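You operate a simulated robot arm through the tools that you are given. There is no shell and no other tool.

The job below is to be done with a simulated two-armed robot. You get a single attempt, and the scene is never put back.

Task
Put the small carton with red tape on the top of the speckled table away on the rack space over the green plate. Hold the grey pocket router on the top of the speckled table steady with one hand and press the on key of the grey router to switch it on with the other. Put one of the socket covers from the test bay deck on the waist level of the fan bay. Take the dock with the white label and leave it on the green sleeves. Take the bottle that says "Screen Cleaner" from the bench deck and put it on the thin screen with the blue frame. Stack the carton that says "north" from the assembly table top on top of the carton labelled "south". Fetch the black mouse and set it on the white charger job slip. Put the long neck in the inside of the red hold tray. Do these in any order. Set down upright: small carton with red tape, bottle.

The check looks at the end state, three seconds after you hand in, the way a careful person would. Anything else that was tipped, shoved, dropped, spilled or broken makes it a failure. A push-on lid holds only when it is set on centred and level and pressed home; a screw cap is set on level and turned clockwise until tight.

Robot
Two 7-joint arms with two-finger parallel grippers on one trunk, on a base that moves. Base frame: it is fixed to the floor where the robot stands at the start and does not move with it; the origin is under the middle of the robot, x ahead of it, y to its left, z up. Units: mm, degrees, N and s.
The left shoulder is at the start at [50, 209, 1196], the right one opposite. With the tool pointing down near the work surface each hand reaches from about 100 to 880 mm from the robot's upright axis, wherever it stands, measured 20 degrees to its own side. Places, roughly: black mouse (6x11x4 cm) [-4100, 1300, 800]; charger job slip [-3750, 1250, 750]; dock with the white label [-3000, -4000, 1000]; green sleeves (22x30x1 cm) [-3000, -4400, 900]; grey pocket router [-1500, -1500, 750]; inside of the red hold tray (12x16 cm) [-2460, 1120, 800]; long neck [-3250, 1000, 500]; on key of the grey router [-1700, -1600, 700]; parcel with blue tape, parcel with pink tape, parc [-5750, -3500, 750]; rack space over the green plate [1000, -4300, 500]; small carton with red tape [-1500, -1750, 750]; socket cover (4x3x4 cm) [-3200, -4000, 900]; spray bottle of screen cleaner, spray bottle with  [-3250, -2000, 1000]; thin screen with the blue frame (26x17x2 cm) [-3000, -2600, 900]; waist level of the fan bay [-1600, -4600, 900]. Payload 4.4 kg a hand.
Tool frame (each hand has its own): the origin (TCP) lies between the finger pads and is the grasp point; the fingertips stand 23 mm ahead of it; z points along the fingers, y is the line along which they close. The gripper opens to 94 mm. The fingers are 38 mm wide and 10 mm thick; the gripper's body (54 by 96 mm) begins 39 mm behind the TCP.
Orientation is that of the tool frame in the base frame, as a unit quaternion [x, y, z, w]. With the fingers straight down and closing along the base's y, the tool's x points along the base's -x, its y along +y and its z along -z.

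Tools
- The arms move only by the tool drive_tool. It takes "left_moves", "right_moves" or both (then of equal length, played together; a hand with none holds still); each is one flat list of numbers, 7 for each row, row after row: the shift along the tool's x, y, z in units of 500 mm (1.0 is 500 mm), then the turn, a rotation vector about the tool's x, y, z in units of 120 degrees (1.0 is 120 degrees), then the finger opening in mm, from 0 to 94. In form: [x, y, z, ax, ay, az, hand, x, y, z, ax, ay, az, hand, ...]. A call has 1 to 20 rows; each row is the pose to reach, as a shift and turn from the pose commanded when the call began, along the tool's axes at that moment. A call with a number of a shift or a turn outside -1 to 1 is refused whole. A row lasts 0.2 s, in which the tool goes at most 50 mm and 8.6 degrees; a call with a longer step from one row to the next is refused whole, and so is a gripper value outside its range. A pose out of reach is approached as far as the arm can. The call stops where the force on the tool passes 40 N (or 10 N more than at its start, if that is more) or the arm is blocked; 0.2 s more then pass. Each finger travels about 108 mm/s and halts on what it meets, pressing with about 22 N; the grip force reading is that of the motor and also rises with nothing between the fingers. The clock runs only during rows and for 0.2 s after the last one: add rows that repeat a pose to give the fingers time. It gives the time, the measured TCP pose, the force on the tool (base axes), the opening and the grip force at its end, in the units of the frame above (readings bear some noise), with the torque about the TCP (base axes, N m) and any sound that the robot's microphone picked up, and new pictures: "views" is both (left out), scene, wrist or none (wrist: the cameras of the hands that moved).
- Cameras (640 x 400 px; columns grow to the right, rows downward): "scene" is now at [155.9, -12.7, 1370.4]; the picture's right is [-0.14, -0.99, 0.00], its down [-0.63, 0.09, -0.77] and it looks along [0.76, -0.11, -0.64] (base axes); focal length 258 px, centre (320, 200). "left" rides on the left gripper at [86, -16, -74] in its tool frame; the picture's right is [0.18, 0.98, 0.00], its down [-0.58, 0.11, -0.81] and it looks along [-0.79, 0.15, 0.59] (tool axes); focal length 243 px, centre (320, 200). "right" rides on the right gripper at [86, 16, -74] in its tool frame; the picture's right is [-0.18, 0.98, 0.00], its down [-0.58, -0.11, -0.81] and it looks along [-0.79, -0.15, 0.59] (tool axes); focal length 243 px, centre (320, 200). There is no depth. A picture from a camera that has moved, and an enlarged one, comes with that camera's place and axes in the base frame and with its lens. The place of the scene camera against the robot may be out by one fixed shift of up to 12 mm in any direction.
- lift_body(by): slides the trunk up (or, below 0, down) by that many mm; the arms and the scene camera ride with it, the base frame stays. It gives what a move gives, with no picture.
- drive_base(legs): drives the robot by 1 to 6 legs, each [ahead, left, turn to the left] in mm, mm and degrees, along the robot's own axes; the way and the turn of a leg run together, so that a leg with both is an arc; at most 1500 mm and 180 degrees a leg. The arms and the cameras ride along, it lands a little off, and it stops where it bumps. It gives what a move gives, and a new picture of the scene camera.
- head_to(pan, tilt): turns the head with the scene camera to pan (to the left, within 80 degrees either way) and tilt (down, from -29 to 69), counted from straight ahead of the robot. It gives what a move gives, and a new picture of the scene camera.
- inspect(camera, box): a new picture of the part [left, top, right, bottom] of that camera's present view, enlarged. It takes no simulated time.
- finish_job(): hands the job in; it is judged then, once.

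Places have to be worked out from the pictures, the camera data and where the tool is seen. Open the grippers and draw the arms clear of the work before you hand the job in, unless the task says otherwise.

The tools are called after "Emit:" as name(argument=value, ...) on one line, values as JSON. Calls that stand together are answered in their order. drive_tool: Moves the arms, as the interface text tells. Its arguments: {"type":"object","properties":{"left_moves":{"type":"array"},"right_moves":{"type":"array"},"views":{"type":"string","enum":["both","scene","wrist","none"]}},"required":[]} The other tools are called the same way: lift_body (by) moves the trunk up or down; drive_base (legs) drives the base; head_to (pan, tilt) turns the head that bears the scene camera; inspect (camera, box) takes an enlarged picture of a part of a camera's view; finish_job () hands the job in.

At the start:

```text
time: 0.0
left_position: [673.4, 215.8, 981.4]
left_tcp_rot: [0.0, 1.0, 0.0, 0.0]
left_ft_force: [0.4, 0.4, -0.9]
left_ft_torque: [-0.01, 0.04, 0.01]
left_grip_width: 94.1
left_gripper_force: 0.0
right_position: [670.9, -222.5, 999.1]
right_tcp_rot: [0.0, 1.0, -0.001, 0.0]
right_ft_force: [-0.2, 0.1, -0.8]
right_ft_torque: [0.0, -0.01, -0.01]
right_grip_width: 94.0
right_gripper_force: 0.1
trunk travel left (down, up): [-275.0, 288.0]
robot x, y, heading: [3.4, 0.5, -0.1]
head pan, tilt (commanded): [-8.3, 39.9]
```

scene: 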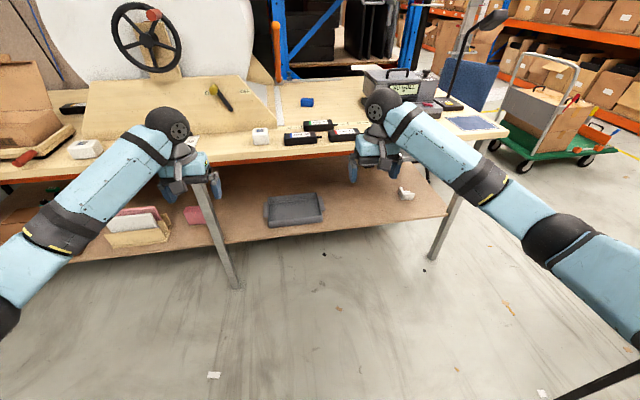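
right: 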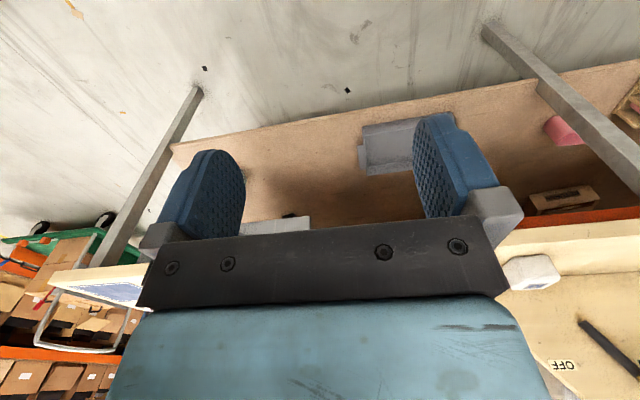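
left: 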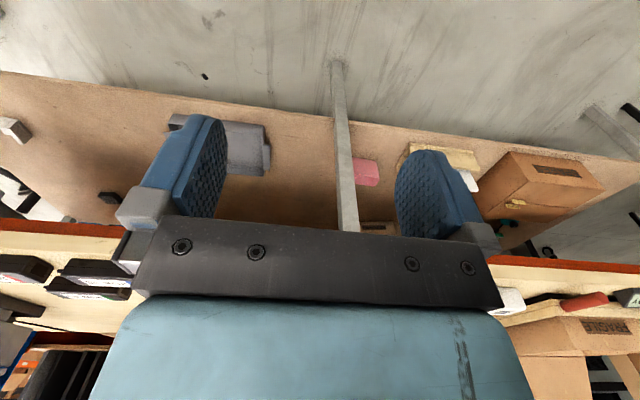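

The robot stands before a bench with switches and trays; the work lies mostly behind it. I first look around with the head to learn the layout.

Emit:
head_to(pan=-75, tilt=20)

Emit:
head_to(pan=75, tilt=20)

```text
time: 1.4
left_position: [674.7, 215.0, 981.6]
left_tcp_rot: [0.0, 1.0, -0.001, -0.001]
left_ft_force: [-0.1, 0.6, -0.1]
left_ft_torque: [0.01, 0.01, -0.01]
left_grip_width: 93.9
left_gripper_force: 0.0
right_position: [671.6, -223.8, 999.6]
right_tcp_rot: [0.0, 1.0, 0.001, 0.0]
right_ft_force: [-0.1, 0.0, 0.7]
right_ft_torque: [0.01, 0.0, 0.01]
right_grip_width: 94.1
right_gripper_force: 0.2
trunk travel left (down, up): [-275.0, 288.0]
robot x, y, heading: [6.2, -2.6, -0.1]
head pan, tilt (commanded): [-75.0, 20.0]
camera scene: at [95.9, -90.4, 1401.6], right [-0.97, -0.26, 0.0], down [-0.09, 0.33, -0.94], along [0.24, -0.91, -0.34], focal length 258 px, centre (320, 200)
```

scene: 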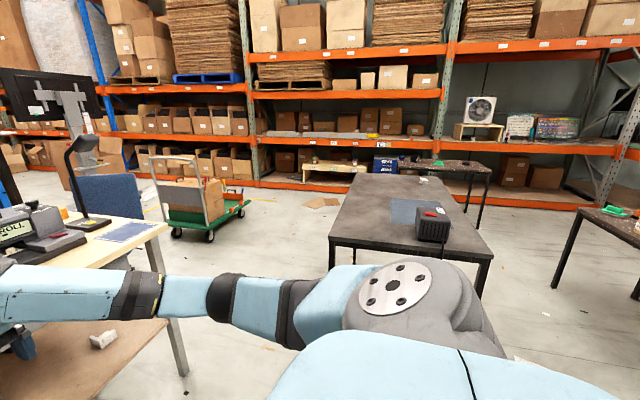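

```text
time: 3.7
left_position: [674.1, 214.8, 981.3]
left_tcp_rot: [0.0, 1.0, 0.0, 0.0]
left_ft_force: [0.4, 0.1, -0.1]
left_ft_torque: [0.04, -0.03, 0.02]
left_grip_width: 93.9
left_gripper_force: 0.1
right_position: [671.5, -223.2, 998.6]
right_tcp_rot: [-0.001, 1.0, 0.0, 0.0]
right_ft_force: [0.3, 0.3, 0.5]
right_ft_torque: [0.0, -0.03, 0.0]
right_grip_width: 93.8
right_gripper_force: 0.1
trunk travel left (down, up): [-275.0, 288.0]
robot x, y, heading: [1.1, -2.3, 0.1]
head pan, tilt (commanded): [75.0, 20.0]
camera scene: at [95.8, 89.4, 1401.6], right [0.97, -0.26, 0.0], down [-0.09, -0.33, -0.94], along [0.24, 0.91, -0.34], focal length 258 px, centre (320, 200)
```

scene: 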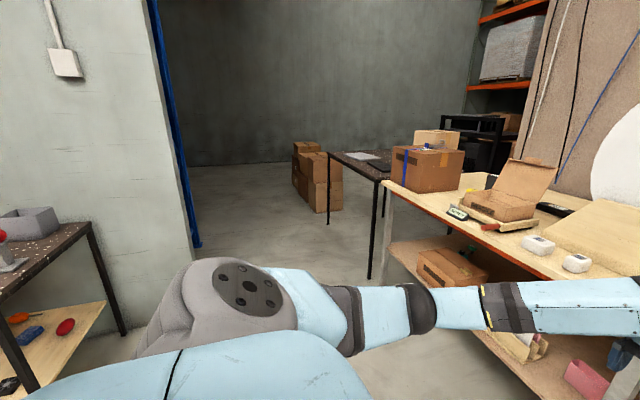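

The fan rack is along y ≈ -4600 and the passages seem free around the robot's turning circle (~750 mm). I pull the hands in first so turning takes less room.

Emit:
drive_tool(left_moves=[0.1, 0, -0.05, 0, 0, 0, 60, 0.2, 0, -0.1, 0, 0, 0, 40, 0.3, 0, -0.15, 0, 0, 0, 20, 0.4, 0, -0.2, 0, 0, 0, 10, 0.5, 0, -0.2, 0, 0, 0, 10], right_moves=[0.1, 0, -0.05, 0, 0, 0, 60, 0.2, 0, -0.1, 0, 0, 0, 40, 0.3, 0, -0.15, 0, 0, 0, 20, 0.4, 0, -0.2, 0, 0, 0, 10, 0.5, 0, -0.2, 0, 0, 0, 10], views="none")

Emit:
head_to(pan=0, tilt=20)

```text
refused: row 1 steps farther than a row can; nothing moved
```

```text
time: 5.2
left_position: [673.6, 215.5, 981.9]
left_tcp_rot: [0.0, 1.0, 0.0, 0.0]
left_ft_force: [1.4, -0.1, -0.9]
left_ft_torque: [0.04, -0.01, -0.01]
left_grip_width: 94.1
left_gripper_force: 0.1
right_position: [671.3, -222.8, 998.9]
right_tcp_rot: [-0.001, 1.0, 0.001, 0.0]
right_ft_force: [0.1, -0.2, 0.0]
right_ft_torque: [0.03, 0.01, -0.03]
right_grip_width: 94.2
right_gripper_force: 0.0
trunk travel left (down, up): [-275.0, 288.0]
robot x, y, heading: [1.9, -1.5, -0.0]
head pan, tilt (commanded): [0.0, 20.0]
camera scene: at [164.8, -0.4, 1401.6], right [0.0, -1.0, 0.0], down [-0.34, 0.0, -0.94], along [0.94, 0.0, -0.34], focal length 258 px, centre (320, 200)
```

scene: 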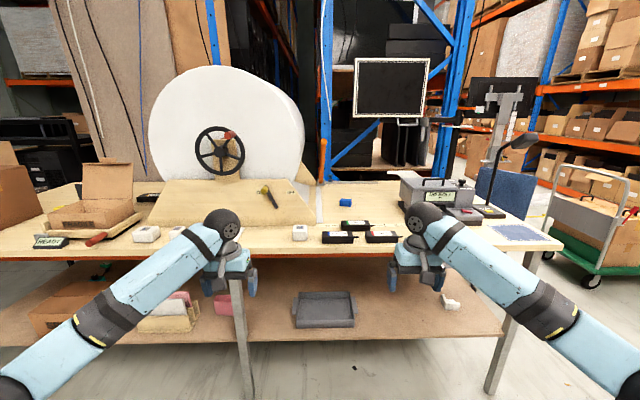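

The step was over 50 mm in norm; I redo the tuck with smaller rows.

Emit:
drive_tool(left_moves=[0.08, 0, -0.03, 0, 0, 0, 80, 0.16, 0, -0.06, 0, 0, 0, 60, 0.24, 0, -0.09, 0, 0, 0, 40, 0.32, 0, -0.12, 0, 0, 0, 20, 0.4, 0, -0.15, 0, 0, 0, 20, 0.48, 0, -0.18, 0, 0, 0, 20], right_moves=[0.08, 0, -0.03, 0, 0, 0, 80, 0.16, 0, -0.06, 0, 0, 0, 60, 0.24, 0, -0.09, 0, 0, 0, 40, 0.32, 0, -0.12, 0, 0, 0, 20, 0.4, 0, -0.15, 0, 0, 0, 20, 0.48, 0, -0.18, 0, 0, 0, 20], views="scene")

```text
time: 6.6
left_position: [429.2, 214.5, 1067.9]
left_tcp_rot: [0.0, 1.0, 0.0, 0.0]
left_ft_force: [-0.4, 0.7, 0.0]
left_ft_torque: [0.0, -0.01, -0.02]
left_grip_width: 20.1
left_gripper_force: 0.0
right_position: [429.7, -221.8, 1088.3]
right_tcp_rot: [0.0, 1.0, 0.0, 0.002]
right_ft_force: [-0.5, -0.5, 0.0]
right_ft_torque: [0.01, -0.02, -0.01]
right_grip_width: 20.1
right_gripper_force: 0.0
trunk travel left (down, up): [-275.0, 288.0]
robot x, y, heading: [0.8, -1.0, 0.2]
head pan, tilt (commanded): [0.0, 20.0]
camera scene: at [163.0, -0.6, 1401.8], right [0.0, -1.0, 0.0], down [-0.34, 0.0, -0.94], along [0.94, 0.0, -0.34], focal length 258 px, centre (320, 200)
```

scene: 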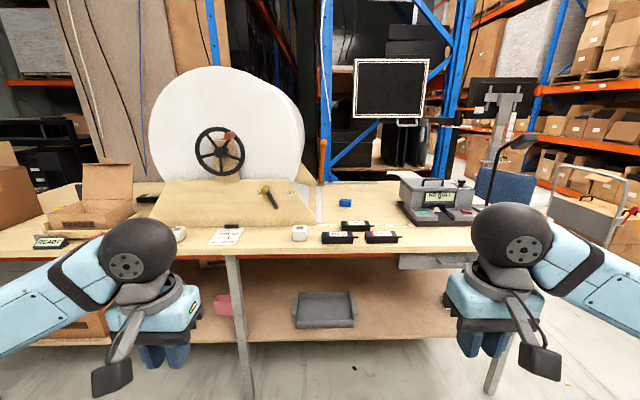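

Arms are tucked. Now I turn right by 110° in place to look at the speckled table and the aisle behind.

Emit:
drive_base(legs=[[0, 0, -120]])

```text
time: 12.2
left_position: [-62.3, -478.5, 1067.4]
left_tcp_rot: [0.883, 0.47, 0.0, 0.0]
left_ft_force: [-1.3, -0.6, 0.2]
left_ft_torque: [0.01, -0.03, 0.01]
left_grip_width: 19.8
left_gripper_force: 0.0
right_position: [-424.9, -234.6, 1087.8]
right_tcp_rot: [0.883, 0.469, -0.001, -0.001]
right_ft_force: [0.5, -0.3, -0.4]
right_ft_torque: [0.03, -0.03, -0.01]
right_grip_width: 20.0
right_gripper_force: 0.0
trunk travel left (down, up): [-275.0, 288.0]
robot x, y, heading: [0.2, -1.8, -123.8]
head pan, tilt (commanded): [0.0, 20.0]
camera scene: at [-85.5, -133.6, 1401.6], right [-0.83, 0.56, 0.0], down [0.19, 0.28, -0.94], along [-0.53, -0.78, -0.34], focal length 258 px, centre (320, 200)
```

scene: 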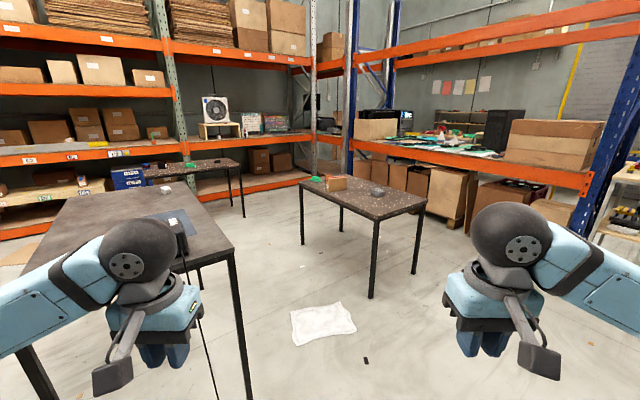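

I see the speckled table with the carton and router, racks beyond, and a bag on the floor. Let me zoom in on several parts.

Emit:
inspect(camera="scene", box=[280, 150, 460, 260])

Emit:
inspect(camera="scene", box=[0, 80, 320, 220])

Emit:
inspect(camera="scene", box=[320, 60, 640, 240])

Emit:
head_to(pan=-75, tilt=25)

```text
3.56 times, centred on (370, 205) of scene
camera zoom: at [-85.5, -133.6, 1401.6], right [-0.83, 0.56, 0.0], down [0.19, 0.28, -0.94], along [-0.53, -0.78, -0.34], focal length 917 px, centre (142, 182)
```

zoom: 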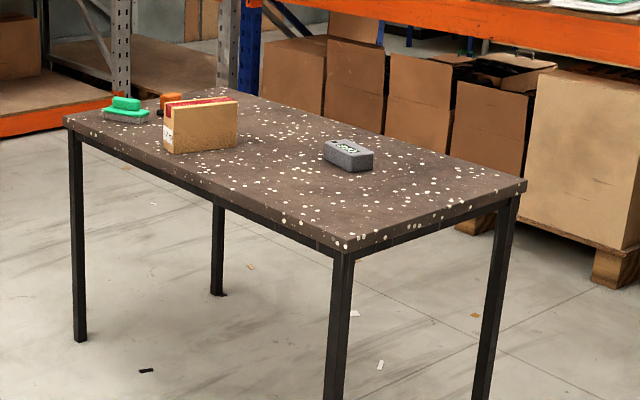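

```text
2.00 times, centred on (160, 150) of scene
camera zoom: at [-85.5, -133.6, 1401.6], right [-0.83, 0.56, 0.0], down [0.19, 0.28, -0.94], along [-0.53, -0.78, -0.34], focal length 516 px, centre (640, 300)
```

zoom: 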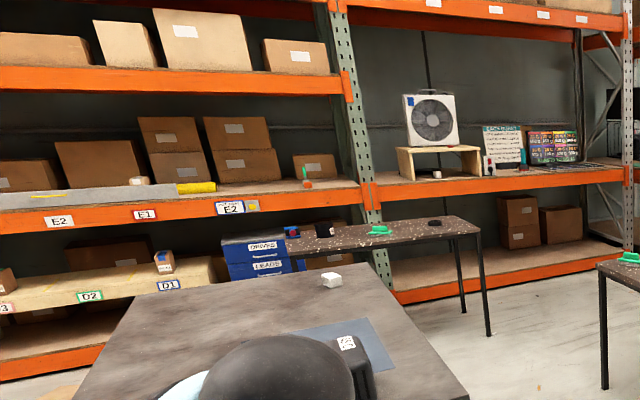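

```text
2.00 times, centred on (480, 150) of scene
camera zoom: at [-85.5, -133.6, 1401.6], right [-0.83, 0.56, 0.0], down [0.19, 0.28, -0.94], along [-0.53, -0.78, -0.34], focal length 516 px, centre (0, 300)
```

zoom: 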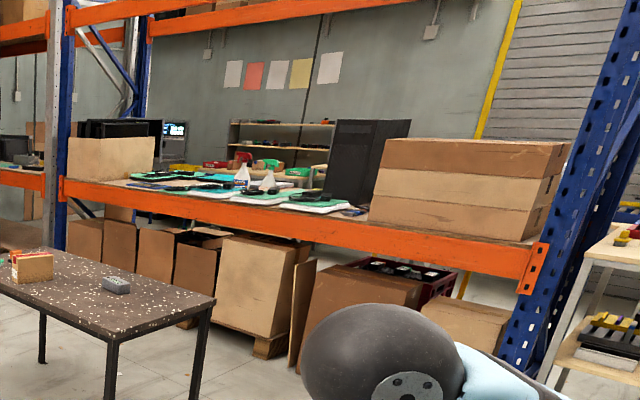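

```text
time: 13.6
left_position: [-63.1, -477.8, 1067.4]
left_tcp_rot: [0.883, 0.469, 0.001, 0.0]
left_ft_force: [-0.1, 0.1, -0.5]
left_ft_torque: [-0.04, -0.02, 0.0]
left_grip_width: 20.0
left_gripper_force: 0.0
right_position: [-424.9, -233.3, 1087.1]
right_tcp_rot: [0.883, 0.469, -0.001, 0.0]
right_ft_force: [0.8, -1.2, -0.6]
right_ft_torque: [-0.01, -0.01, -0.01]
right_grip_width: 19.8
right_gripper_force: 0.0
trunk travel left (down, up): [-275.0, 288.0]
robot x, y, heading: [-2.0, 1.6, -124.0]
head pan, tilt (commanded): [-75.0, 25.0]
camera scene: at [-120.5, -26.5, 1393.5], right [0.32, 0.95, 0.0], down [0.4, -0.14, -0.91], along [-0.86, 0.29, -0.42], focal length 258 px, centre (320, 200)
```

scene: 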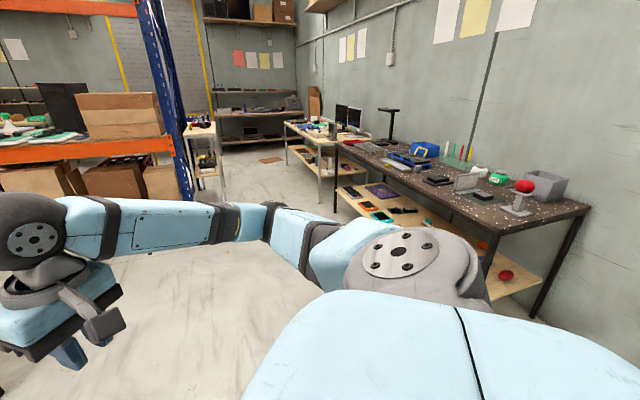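

Emit:
inspect(camera="scene", box=[180, 80, 400, 230])

Emit:
inspect(camera="scene", box=[330, 110, 590, 270])

```text
2.67 times, centred on (290, 155) of scene
camera zoom: at [-120.5, -26.5, 1393.5], right [0.32, 0.95, 0.0], down [0.4, -0.14, -0.91], along [-0.86, 0.29, -0.42], focal length 688 px, centre (400, 320)
```

zoom: 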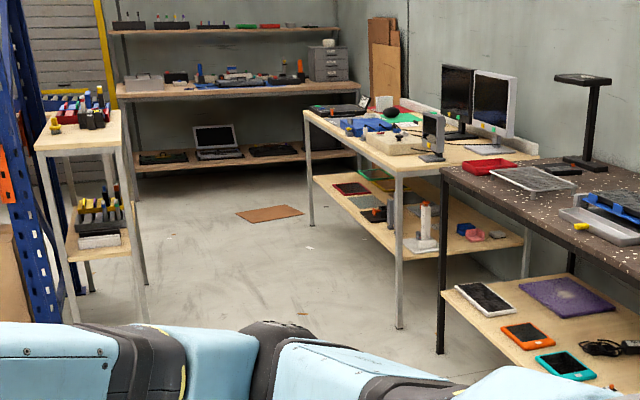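

```text
2.46 times, centred on (460, 190) of scene
camera zoom: at [-120.5, -26.5, 1393.5], right [0.32, 0.95, 0.0], down [0.4, -0.14, -0.91], along [-0.86, 0.29, -0.42], focal length 635 px, centre (-25, 225)
```

zoom: 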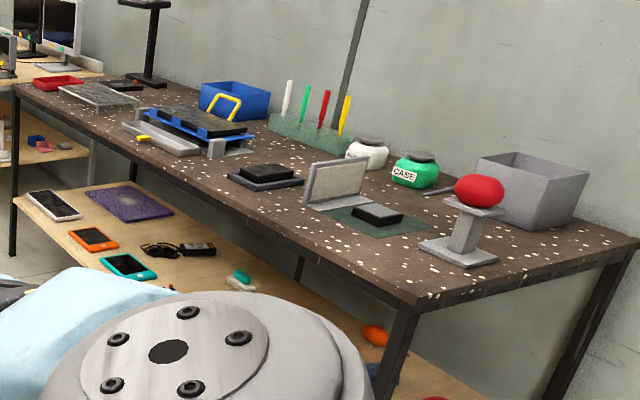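

The layout is getting clear: a bag lies on the floor at the mouth of one aisle, so I must avoid it. Let me look down to see the robot's own base size.

Emit:
head_to(pan=0, tilt=69)

Emit:
head_to(pan=-60, tilt=60)

```text
time: 15.1
left_position: [-62.8, -478.4, 1067.8]
left_tcp_rot: [0.883, 0.469, 0.0, 0.0]
left_ft_force: [-0.1, 0.6, 0.6]
left_ft_torque: [-0.04, 0.01, 0.03]
left_grip_width: 19.9
left_gripper_force: 0.1
right_position: [-424.9, -235.2, 1087.5]
right_tcp_rot: [0.883, 0.469, -0.001, 0.0]
right_ft_force: [0.1, -0.1, -0.6]
right_ft_torque: [0.0, -0.04, -0.05]
right_grip_width: 20.1
right_gripper_force: 0.1
trunk travel left (down, up): [-275.0, 288.0]
robot x, y, heading: [-1.2, 2.1, -123.9]
head pan, tilt (commanded): [0.0, 68.8]
camera scene: at [-64.7, -102.8, 1334.1], right [-0.83, 0.56, 0.0], down [0.52, 0.77, -0.36], along [-0.2, -0.3, -0.93], focal length 258 px, centre (320, 200)
```

scene: 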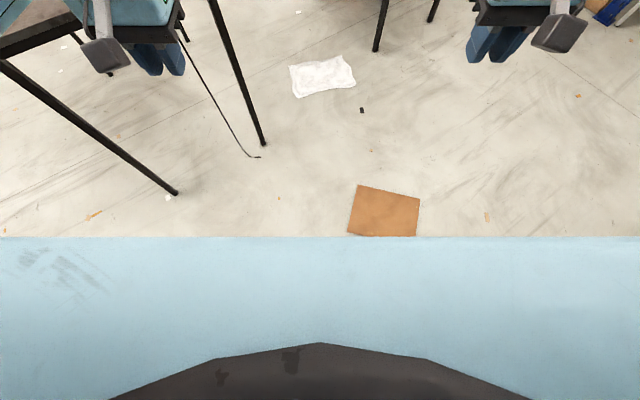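

```text
time: 16.4
left_position: [-63.1, -478.3, 1068.0]
left_tcp_rot: [0.883, 0.47, 0.0, -0.001]
left_ft_force: [-0.3, 1.0, -0.6]
left_ft_torque: [-0.02, -0.03, 0.03]
left_grip_width: 19.9
left_gripper_force: 0.0
right_position: [-425.3, -234.2, 1087.6]
right_tcp_rot: [0.883, 0.469, 0.0, 0.0]
right_ft_force: [0.2, 0.2, -0.3]
right_ft_torque: [0.01, 0.03, -0.01]
right_grip_width: 20.0
right_gripper_force: 0.0
trunk travel left (down, up): [-275.0, 288.0]
robot x, y, heading: [-1.4, 1.4, -123.9]
head pan, tilt (commanded): [-60.0, 60.0]
camera scene: at [-99.9, -51.8, 1343.4], right [0.07, 1.0, 0.0], down [0.86, -0.06, -0.5], along [-0.5, 0.03, -0.87], focal length 258 px, centre (320, 200)
```

scene: 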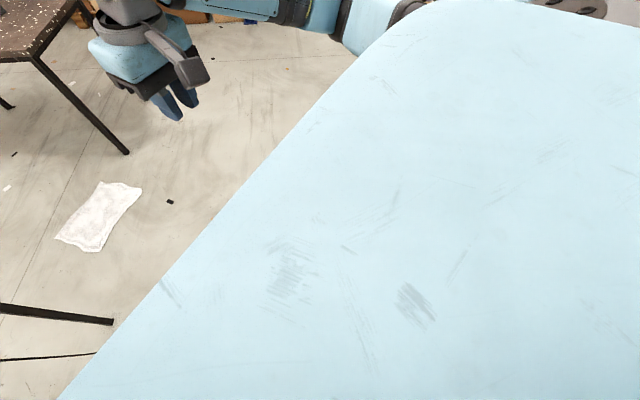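

The bag is flat on the floor around (-850,-1290), and the table legs tell me the speckled table top is near z≈685 with x -1310..-1900, y -1245..-2315. Next I look at the gap between that table and the rack to the west.

Emit:
head_to(pan=-25, tilt=25)

Emit:
head_to(pan=40, tilt=25)

```text
time: 17.4
left_position: [-63.4, -478.3, 1067.5]
left_tcp_rot: [0.883, 0.469, 0.0, 0.0]
left_ft_force: [-0.2, 0.6, -0.4]
left_ft_torque: [0.0, -0.02, -0.03]
left_grip_width: 19.9
left_gripper_force: 0.1
right_position: [-425.1, -234.8, 1087.5]
right_tcp_rot: [0.883, 0.47, 0.0, 0.0]
right_ft_force: [0.3, 0.2, -0.7]
right_ft_torque: [-0.01, 0.04, 0.01]
right_grip_width: 19.9
right_gripper_force: 0.0
trunk travel left (down, up): [-275.0, 288.0]
robot x, y, heading: [2.6, 1.8, -123.7]
head pan, tilt (commanded): [-25.0, 25.0]
camera scene: at [-112.4, -103.8, 1393.4], right [-0.51, 0.86, 0.0], down [0.36, 0.22, -0.91], along [-0.78, -0.47, -0.42], focal length 258 px, centre (320, 200)
```

scene: 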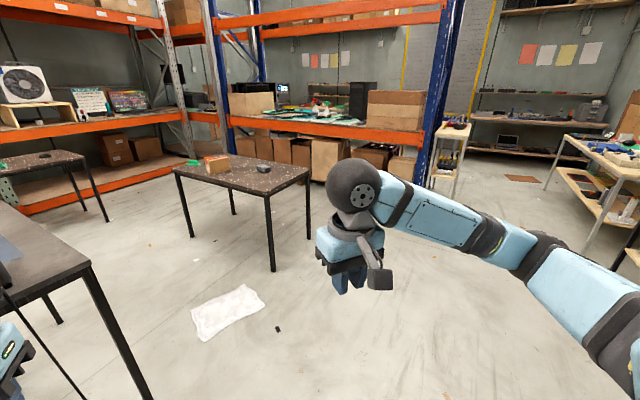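

```text
time: 18.8
left_position: [-63.0, -477.0, 1067.3]
left_tcp_rot: [0.883, 0.469, 0.0, 0.0]
left_ft_force: [0.2, 1.1, 0.5]
left_ft_torque: [0.01, 0.0, 0.03]
left_grip_width: 20.3
left_gripper_force: 0.0
right_position: [-425.7, -235.6, 1087.6]
right_tcp_rot: [0.883, 0.47, 0.0, -0.001]
right_ft_force: [-0.3, 0.3, 0.4]
right_ft_torque: [-0.01, 0.02, 0.0]
right_grip_width: 20.0
right_gripper_force: 0.1
trunk travel left (down, up): [-275.0, 288.0]
robot x, y, heading: [5.0, -0.2, -124.2]
head pan, tilt (commanded): [40.0, 25.0]
camera scene: at [-23.8, -148.0, 1393.5], right [-0.99, -0.1, 0.0], down [-0.04, 0.42, -0.91], along [0.09, -0.9, -0.42], focal length 258 px, centre (320, 200)
```

scene: 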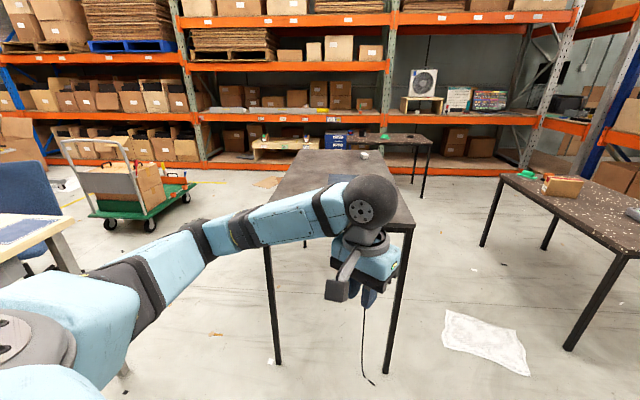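

The rack lies further west than thought; I'll drive to the north side of the speckled table, keeping well clear of the bag, and look from there.

Emit:
drive_base(legs=[[0, 0, 34], [450, -1400, 0]])

Emit:
head_to(pan=0, tilt=40)

Emit:
head_to(pan=-60, tilt=25)

```text
time: 33.0
left_position: [-1225.7, -866.6, 1068.0]
left_tcp_rot: [0.718, 0.696, 0.0, 0.0]
left_ft_force: [0.8, 0.3, 0.1]
left_ft_torque: [0.01, 0.02, 0.01]
left_grip_width: 20.0
left_gripper_force: 0.1
right_position: [-1663.3, -852.2, 1088.0]
right_tcp_rot: [0.718, 0.696, 0.001, 0.0]
right_ft_force: [0.0, -0.3, 0.0]
right_ft_torque: [0.0, -0.02, 0.04]
right_grip_width: 20.0
right_gripper_force: 0.1
trunk travel left (down, up): [-275.0, 288.0]
robot x, y, heading: [-1427.7, -427.8, -92.2]
head pan, tilt (commanded): [40.0, 25.0]
camera scene: at [-1368.7, -568.1, 1393.5], right [-0.79, -0.62, 0.0], down [-0.26, 0.33, -0.91], along [0.56, -0.71, -0.42], focal length 258 px, centre (320, 200)
```

scene: 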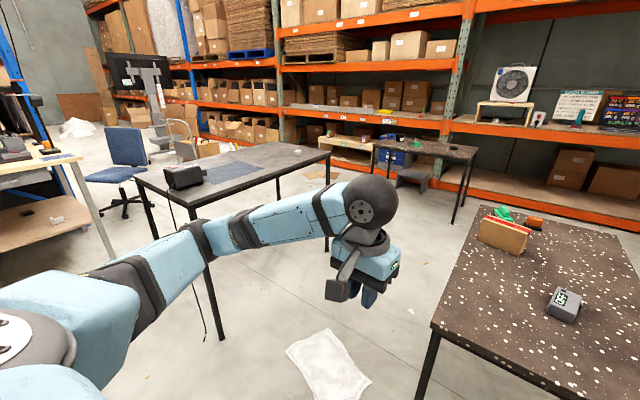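

```text
time: 34.1
left_position: [-1227.5, -866.7, 1067.6]
left_tcp_rot: [0.718, 0.696, -0.001, 0.0]
left_ft_force: [-0.9, 0.5, -0.2]
left_ft_torque: [0.0, 0.0, -0.01]
left_grip_width: 19.8
left_gripper_force: 0.1
right_position: [-1663.2, -852.3, 1087.5]
right_tcp_rot: [0.718, 0.696, 0.0, 0.0]
right_ft_force: [-0.2, 0.0, 0.9]
right_ft_torque: [-0.02, 0.0, -0.01]
right_grip_width: 19.8
right_gripper_force: 0.0
trunk travel left (down, up): [-275.0, 288.0]
robot x, y, heading: [-1427.0, -428.6, -91.9]
head pan, tilt (commanded): [0.0, 40.0]
camera scene: at [-1428.3, -580.7, 1370.2], right [-1.0, 0.03, 0.0], down [0.02, 0.64, -0.77], along [-0.02, -0.77, -0.64], focal length 258 px, centre (320, 200)
```

scene: 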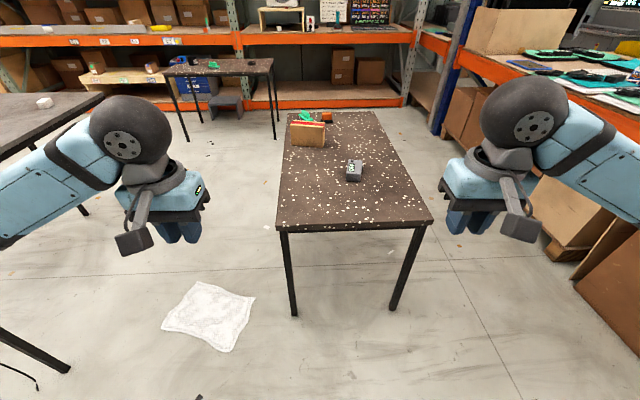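

```text
time: 35.4
left_position: [-1227.2, -865.3, 1067.7]
left_tcp_rot: [0.718, 0.696, 0.0, 0.0]
left_ft_force: [-0.5, -0.2, 0.0]
left_ft_torque: [0.03, -0.02, 0.03]
left_grip_width: 20.1
left_gripper_force: 0.0
right_position: [-1662.3, -852.0, 1087.4]
right_tcp_rot: [0.718, 0.696, 0.0, 0.0]
right_ft_force: [-0.9, -0.1, 0.4]
right_ft_torque: [-0.01, 0.03, 0.01]
right_grip_width: 20.0
right_gripper_force: 0.1
trunk travel left (down, up): [-275.0, 288.0]
robot x, y, heading: [-1429.0, -427.3, -91.8]
head pan, tilt (commanded): [-60.0, 25.0]
camera scene: at [-1506.8, -539.2, 1393.5], right [-0.47, 0.88, 0.0], down [0.37, 0.2, -0.91], along [-0.8, -0.43, -0.42], focal length 258 px, centre (320, 200)
```

scene: 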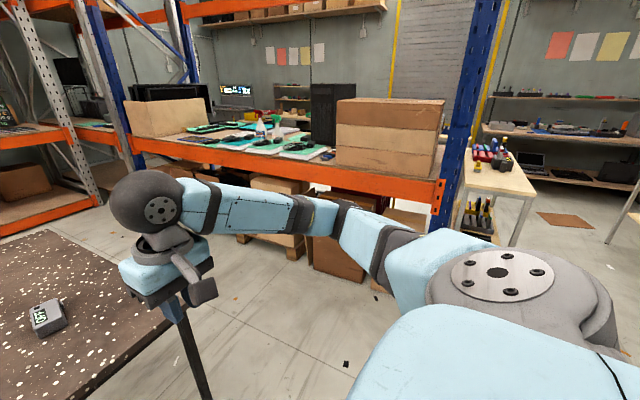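

Table top z≈685, router near (-1617,-1612), carton near (-1397,-1944); the rack front is near x≈-2800. Let me zoom on the rack deck and on the router.

Emit:
inspect(camera="scene", box=[120, 60, 350, 200])

Emit:
head_to(pan=-10, tilt=30)

Emit:
inspect(camera="scene", box=[230, 90, 390, 190])

Emit:
inspect(camera="scene", box=[380, 20, 600, 160])

```text
2.78 times, centred on (235, 130) of scene
camera zoom: at [-1506.8, -539.2, 1393.5], right [-0.47, 0.88, 0.0], down [0.37, 0.2, -0.91], along [-0.8, -0.43, -0.42], focal length 718 px, centre (556, 395)
```

zoom: 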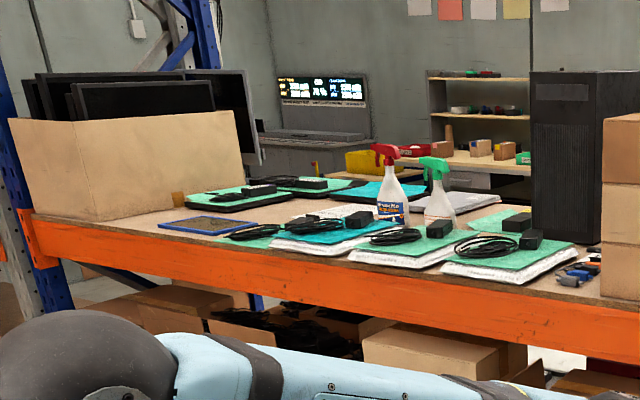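

```text
time: 36.5
left_position: [-1227.2, -866.1, 1068.6]
left_tcp_rot: [0.718, 0.696, -0.001, 0.0]
left_ft_force: [0.4, 0.5, -0.3]
left_ft_torque: [-0.03, -0.03, 0.0]
left_grip_width: 20.1
left_gripper_force: 0.0
right_position: [-1662.7, -852.7, 1087.0]
right_tcp_rot: [0.718, 0.696, 0.0, 0.0]
right_ft_force: [-0.3, 0.7, 0.0]
right_ft_torque: [0.02, 0.0, 0.0]
right_grip_width: 20.3
right_gripper_force: 0.0
trunk travel left (down, up): [-275.0, 288.0]
robot x, y, heading: [-1428.9, -428.3, -91.8]
head pan, tilt (commanded): [-10.0, 30.0]
camera scene: at [-1444.2, -584.2, 1385.5], right [-0.98, 0.21, 0.0], down [0.1, 0.49, -0.87], along [-0.18, -0.85, -0.5], focal length 258 px, centre (320, 200)
```

scene: 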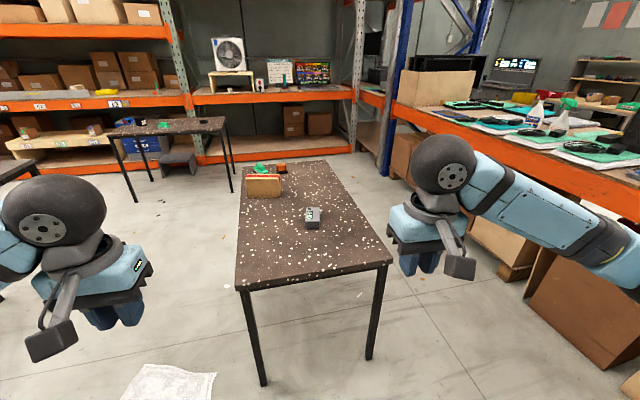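

```text
4.00 times, centred on (310, 140) of scene
camera zoom: at [-1444.2, -584.2, 1385.5], right [-0.98, 0.21, 0.0], down [0.1, 0.49, -0.87], along [-0.18, -0.85, -0.5], focal length 1032 px, centre (360, 440)
```

zoom: 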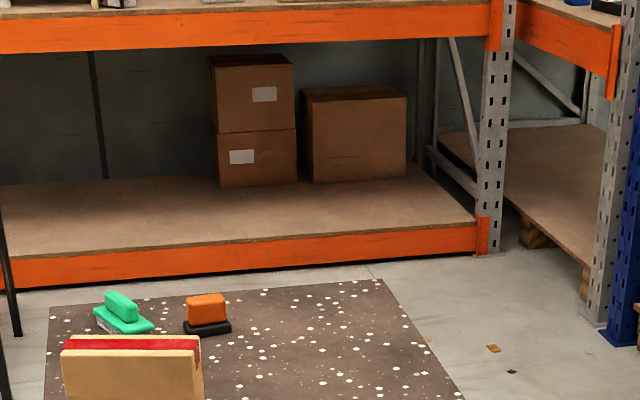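

```text
2.86 times, centred on (490, 90) of scene
camera zoom: at [-1444.2, -584.2, 1385.5], right [-0.98, 0.21, 0.0], down [0.1, 0.49, -0.87], along [-0.18, -0.85, -0.5], focal length 737 px, centre (-166, 514)
```

zoom: 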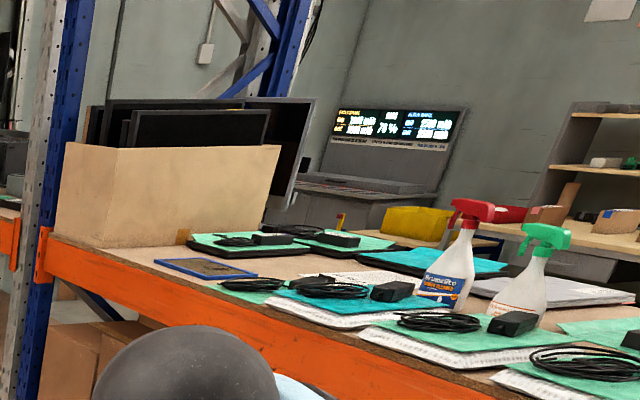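

The blue-framed thin screen lies flat near the deck's front and two spray bottles (red and green heads) stand beyond it. Now zoom on the router and carton.

Emit:
inspect(camera="scene", box=[290, 195, 340, 240])

Emit:
inspect(camera="scene", box=[235, 150, 305, 205])

```text
8.89 times, centred on (315, 218) of scene
camera zoom: at [-1444.2, -584.2, 1385.5], right [-0.98, 0.21, 0.0], down [0.1, 0.49, -0.87], along [-0.18, -0.85, -0.5], focal length 2293 px, centre (364, 44)
```

zoom: 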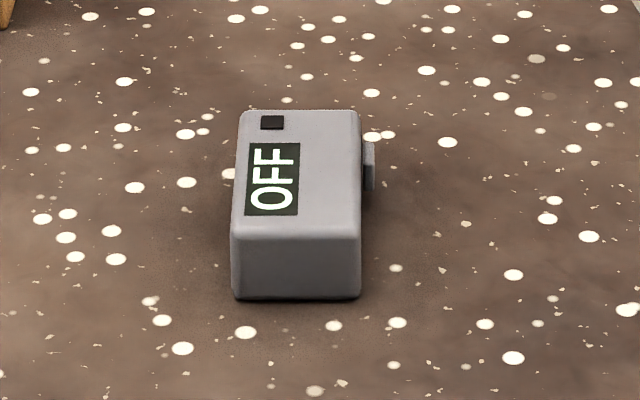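

```text
7.27 times, centred on (270, 178) of scene
camera zoom: at [-1444.2, -584.2, 1385.5], right [-0.98, 0.21, 0.0], down [0.1, 0.49, -0.87], along [-0.18, -0.85, -0.5], focal length 1876 px, centre (684, 364)
```

zoom: 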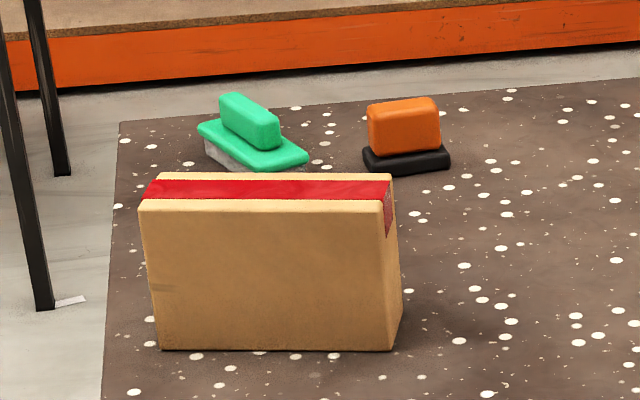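

The router's on key is a grey button on its west (-x) side, a bit south of centre; the router is about 65×120×40 mm. I'll stand north of the table, hold the router's north end with the left hand and press the key from the west with the right hand.

Emit:
drive_base(legs=[[395, -209, 1.8]])

Emit:
head_to(pan=0, tilt=45)

```text
time: 39.3
left_position: [-1433.9, -1248.7, 1066.7]
left_tcp_rot: [0.709, 0.705, -0.001, 0.0]
left_ft_force: [-0.1, 0.5, 0.1]
left_ft_torque: [-0.02, 0.0, 0.02]
left_grip_width: 19.7
left_gripper_force: 0.1
right_position: [-1870.7, -1248.2, 1087.0]
right_tcp_rot: [0.709, 0.705, 0.0, 0.0]
right_ft_force: [-0.6, 0.7, -0.1]
right_ft_torque: [0.01, 0.01, 0.0]
right_grip_width: 20.2
right_gripper_force: 0.0
trunk travel left (down, up): [-275.0, 288.0]
robot x, y, heading: [-1643.4, -814.3, -90.4]
head pan, tilt (commanded): [-10.0, 30.0]
camera scene: at [-1659.6, -974.0, 1385.5], right [-0.98, 0.18, 0.0], down [0.09, 0.49, -0.87], along [-0.15, -0.85, -0.5], focal length 258 px, centre (320, 200)
```

scene: 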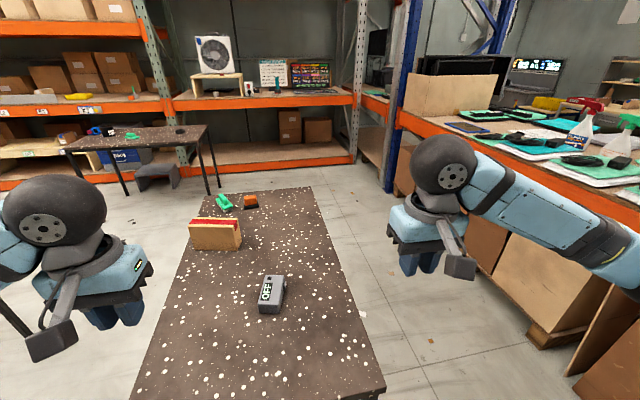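

```text
time: 40.0
left_position: [-1433.9, -1248.1, 1067.8]
left_tcp_rot: [0.709, 0.705, 0.0, 0.0]
left_ft_force: [0.7, 0.1, 0.6]
left_ft_torque: [0.0, -0.01, -0.04]
left_grip_width: 19.7
left_gripper_force: 0.0
right_position: [-1871.2, -1247.9, 1087.4]
right_tcp_rot: [0.709, 0.705, 0.001, 0.0]
right_ft_force: [0.3, 0.4, 0.8]
right_ft_torque: [0.04, -0.02, 0.02]
right_grip_width: 20.1
right_gripper_force: 0.0
trunk travel left (down, up): [-275.0, 288.0]
robot x, y, heading: [-1647.3, -818.0, -90.3]
head pan, tilt (commanded): [0.0, 45.0]
camera scene: at [-1643.7, -965.9, 1363.0], right [-1.0, 0.01, 0.0], down [0.0, 0.71, -0.71], along [0.0, -0.71, -0.71], focal length 258 px, centre (320, 200)
```

scene: 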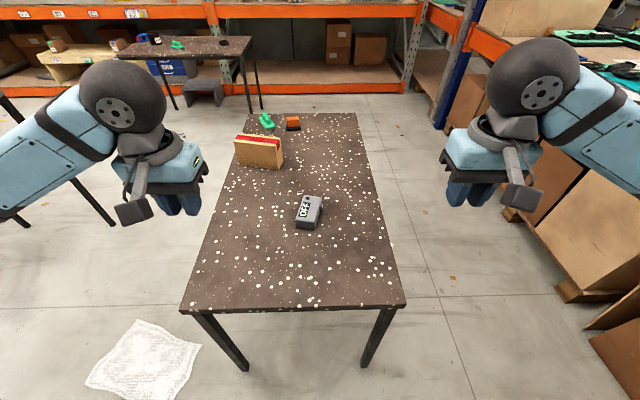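

Emit:
inspect(camera="scene", box=[280, 185, 340, 235])

Emit:
inspect(camera="scene", box=[220, 105, 320, 180])

```text
8.00 times, centred on (310, 210) of scene
camera zoom: at [-1643.7, -965.9, 1363.0], right [-1.0, 0.01, 0.0], down [0.0, 0.71, -0.71], along [0.0, -0.71, -0.71], focal length 2063 px, centre (400, 120)
```

zoom: 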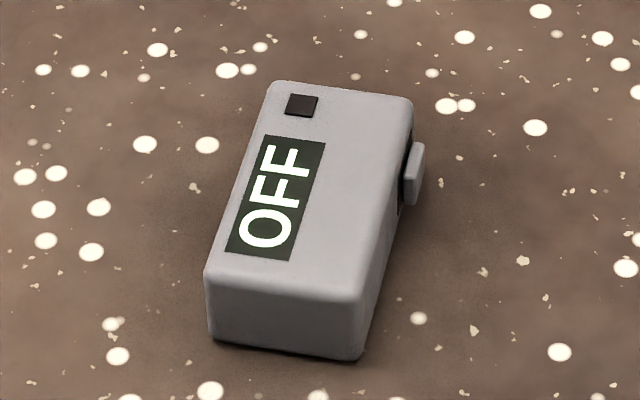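

```text
5.33 times, centred on (270, 142) of scene
camera zoom: at [-1643.7, -965.9, 1363.0], right [-1.0, 0.01, 0.0], down [0.0, 0.71, -0.71], along [0.0, -0.71, -0.71], focal length 1376 px, centre (587, 507)
```

zoom: 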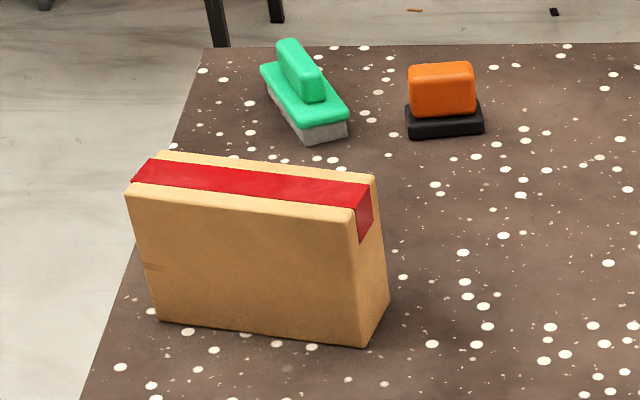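

Router centre ≈(-1607,-1566), rotated about 10°, key at ≈(-1650,-1590,706) on its west face. I bring the left hand above the router's north end and turn it to match, to check alignment with the wrist camera.

Emit:
drive_tool(left_moves=[-0.063, -0.037, 0.048, 0, 0, 0.009, 30, -0.127, -0.074, 0.096, 0, 0, 0.018, 45, -0.19, -0.111, 0.144, 0, 0, 0.027, 60, -0.253, -0.148, 0.193, 0, 0, 0.036, 75, -0.317, -0.185, 0.241, 0, 0, 0.045, 94, -0.38, -0.222, 0.289, 0, 0, 0.054, 94, -0.443, -0.26, 0.337, 0, 0, 0.063, 94, -0.507, -0.297, 0.386, 0, 0, 0.072, 94, -0.57, -0.334, 0.434, 0, 0, 0.081, 94, -0.57, -0.334, 0.434, 0, 0, 0.081, 94], views="both")

```text
time: 42.2
left_position: [-1604.1, -1534.6, 852.8]
left_tcp_rot: [0.766, 0.643, 0.0, 0.0]
left_ft_force: [0.2, 0.1, 0.4]
left_ft_torque: [-0.03, -0.02, 0.02]
left_grip_width: 94.2
left_gripper_force: 0.1
right_position: [-1869.9, -1247.4, 1088.2]
right_tcp_rot: [0.709, 0.705, -0.002, -0.001]
right_ft_force: [0.8, 0.5, -0.1]
right_ft_torque: [0.03, -0.02, 0.0]
right_grip_width: 20.0
right_gripper_force: 0.0
trunk travel left (down, up): [-275.0, 288.0]
robot x, y, heading: [-1647.5, -816.8, -90.1]
head pan, tilt (commanded): [0.0, 45.0]
camera scene: at [-1642.9, -965.5, 1363.0], right [-1.0, 0.0, 0.0], down [0.0, 0.71, -0.71], along [0.0, -0.71, -0.71], focal length 258 px, centre (320, 200)
camera left: at [-1604.4, -1448.2, 929.2], right [1.0, 0.01, 0.0], down [0.01, -0.59, 0.81], along [0.01, -0.81, -0.59], focal length 243 px, centre (320, 200)
```

scene: 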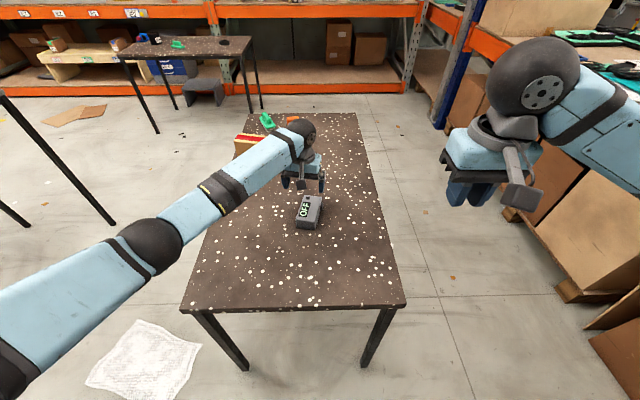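
left: 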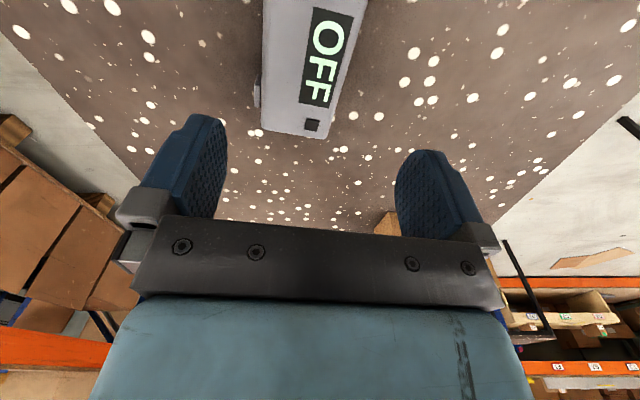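

The wrist view puts the router about 10–13 mm off from the scene estimate: north end near y≈-1494, centre line x≈-1610 there. I descend partway over the corrected grasp point and look again.

Emit:
drive_tool(left_moves=[0.0143, -0.0086, 0.08, 0, 0, 0, 94, 0.0286, -0.0172, 0.164, 0, 0, 0, 94], views="both")

```text
time: 42.8
left_position: [-1604.9, -1518.1, 771.7]
left_tcp_rot: [0.766, 0.643, 0.0, 0.001]
left_ft_force: [-1.3, -0.5, 0.1]
left_ft_torque: [0.0, -0.02, 0.03]
left_grip_width: 94.0
left_gripper_force: 0.1
right_position: [-1871.1, -1247.9, 1088.6]
right_tcp_rot: [0.709, 0.705, 0.001, -0.001]
right_ft_force: [0.0, -0.3, 0.2]
right_ft_torque: [-0.03, -0.01, 0.01]
right_grip_width: 19.9
right_gripper_force: 0.1
trunk travel left (down, up): [-275.0, 288.0]
robot x, y, heading: [-1647.2, -817.0, -90.2]
head pan, tilt (commanded): [0.0, 45.0]
camera scene: at [-1643.8, -966.2, 1363.0], right [-1.0, 0.01, 0.0], down [0.0, 0.71, -0.71], along [0.0, -0.71, -0.71], focal length 258 px, centre (320, 200)
camera left: at [-1607.5, -1430.8, 847.4], right [1.0, 0.01, 0.0], down [0.01, -0.59, 0.81], along [0.01, -0.81, -0.59], focal length 243 px, centre (320, 200)
```

scene: 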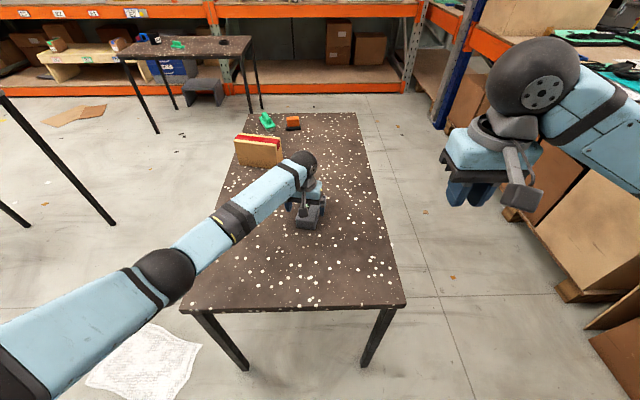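
left: 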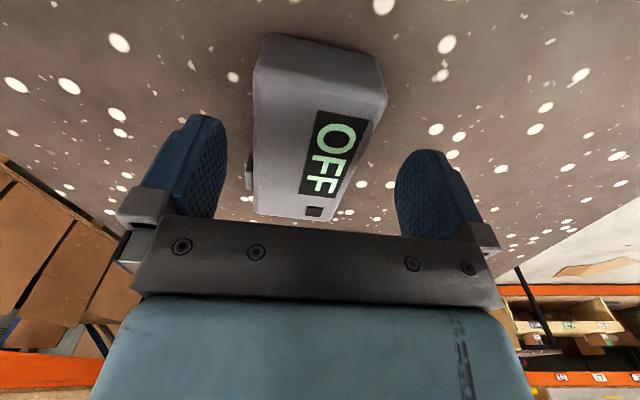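

Triangulating the two wrist views gives the router top at z≈743, table z≈705, and key at ≈(-1659,-1567,724). I lower the left hand to TCP z≈733 and close on the router's north end.

Emit:
drive_tool(left_moves=[0.006, -0.011, 0.078, 0, 0, 0, 94, 0.006, -0.011, 0.078, 0, 0, 0, 94], views="wrist")

Emit:
drive_tool(left_moves=[0, 0, 0, 0, 0, 0, 80, 0, 0, 0, 0, 0, 0, 60, 0, 0, 0, 0, 0, 0, 50, 0, 0, 0, 0, 0, 0, 50], views="both")

```text
time: 43.4
left_position: [-1610.0, -1513.7, 730.7]
left_tcp_rot: [0.766, 0.643, 0.001, 0.0]
left_ft_force: [0.5, 0.4, 0.1]
left_ft_torque: [0.01, 0.0, 0.0]
left_grip_width: 94.1
left_gripper_force: 0.0
right_position: [-1870.9, -1248.3, 1088.0]
right_tcp_rot: [0.709, 0.705, 0.0, -0.001]
right_ft_force: [-0.4, -0.7, 0.2]
right_ft_torque: [0.01, 0.01, 0.01]
right_grip_width: 20.0
right_gripper_force: 0.0
trunk travel left (down, up): [-275.0, 288.0]
robot x, y, heading: [-1646.9, -816.1, -90.3]
head pan, tilt (commanded): [0.0, 45.0]
camera left: at [-1611.5, -1427.5, 805.9], right [1.0, 0.01, 0.0], down [0.01, -0.59, 0.81], along [0.01, -0.81, -0.59], focal length 243 px, centre (320, 200)
```

left: 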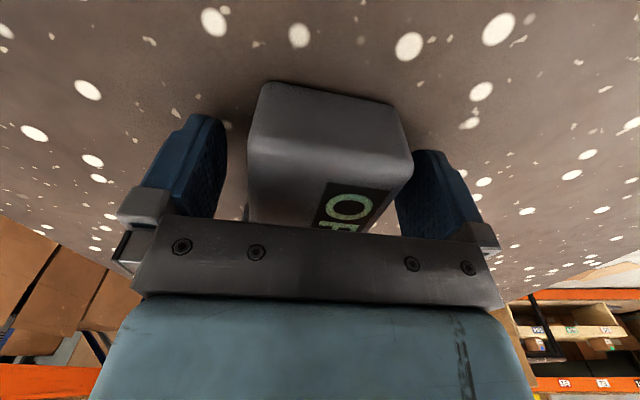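

```text
time: 44.4
left_position: [-1610.8, -1514.9, 730.1]
left_tcp_rot: [0.766, 0.643, 0.0, 0.0]
left_ft_force: [-0.7, -0.4, -0.1]
left_ft_torque: [-0.05, 0.01, -0.01]
left_grip_width: 64.2
left_gripper_force: 21.6
right_position: [-1872.2, -1247.9, 1085.9]
right_tcp_rot: [0.709, 0.705, -0.001, 0.0]
right_ft_force: [-0.1, 0.4, 0.6]
right_ft_torque: [0.01, 0.0, -0.01]
right_grip_width: 20.0
right_gripper_force: 0.1
trunk travel left (down, up): [-275.0, 288.0]
robot x, y, heading: [-1647.2, -818.6, -90.2]
head pan, tilt (commanded): [0.0, 45.0]
camera scene: at [-1643.7, -966.0, 1362.9], right [-1.0, 0.01, 0.0], down [0.0, 0.71, -0.71], along [0.0, -0.71, -0.71], focal length 258 px, centre (320, 200)
camera left: at [-1611.8, -1427.7, 805.9], right [1.0, 0.01, 0.0], down [0.01, -0.59, 0.81], along [0.01, -0.81, -0.59], focal length 243 px, centre (320, 200)
```

scene: 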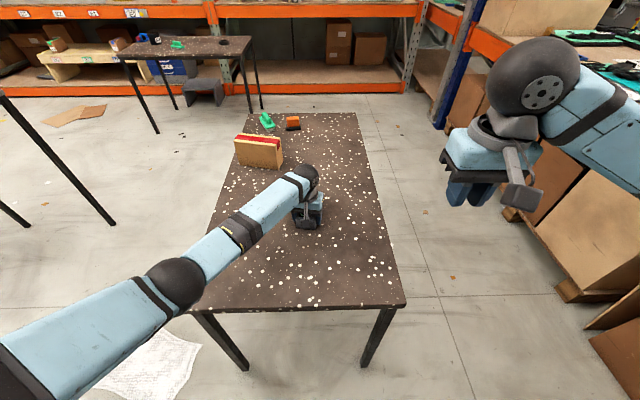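
left: 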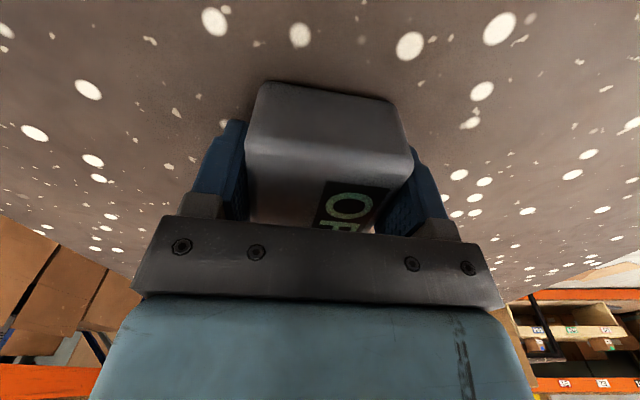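

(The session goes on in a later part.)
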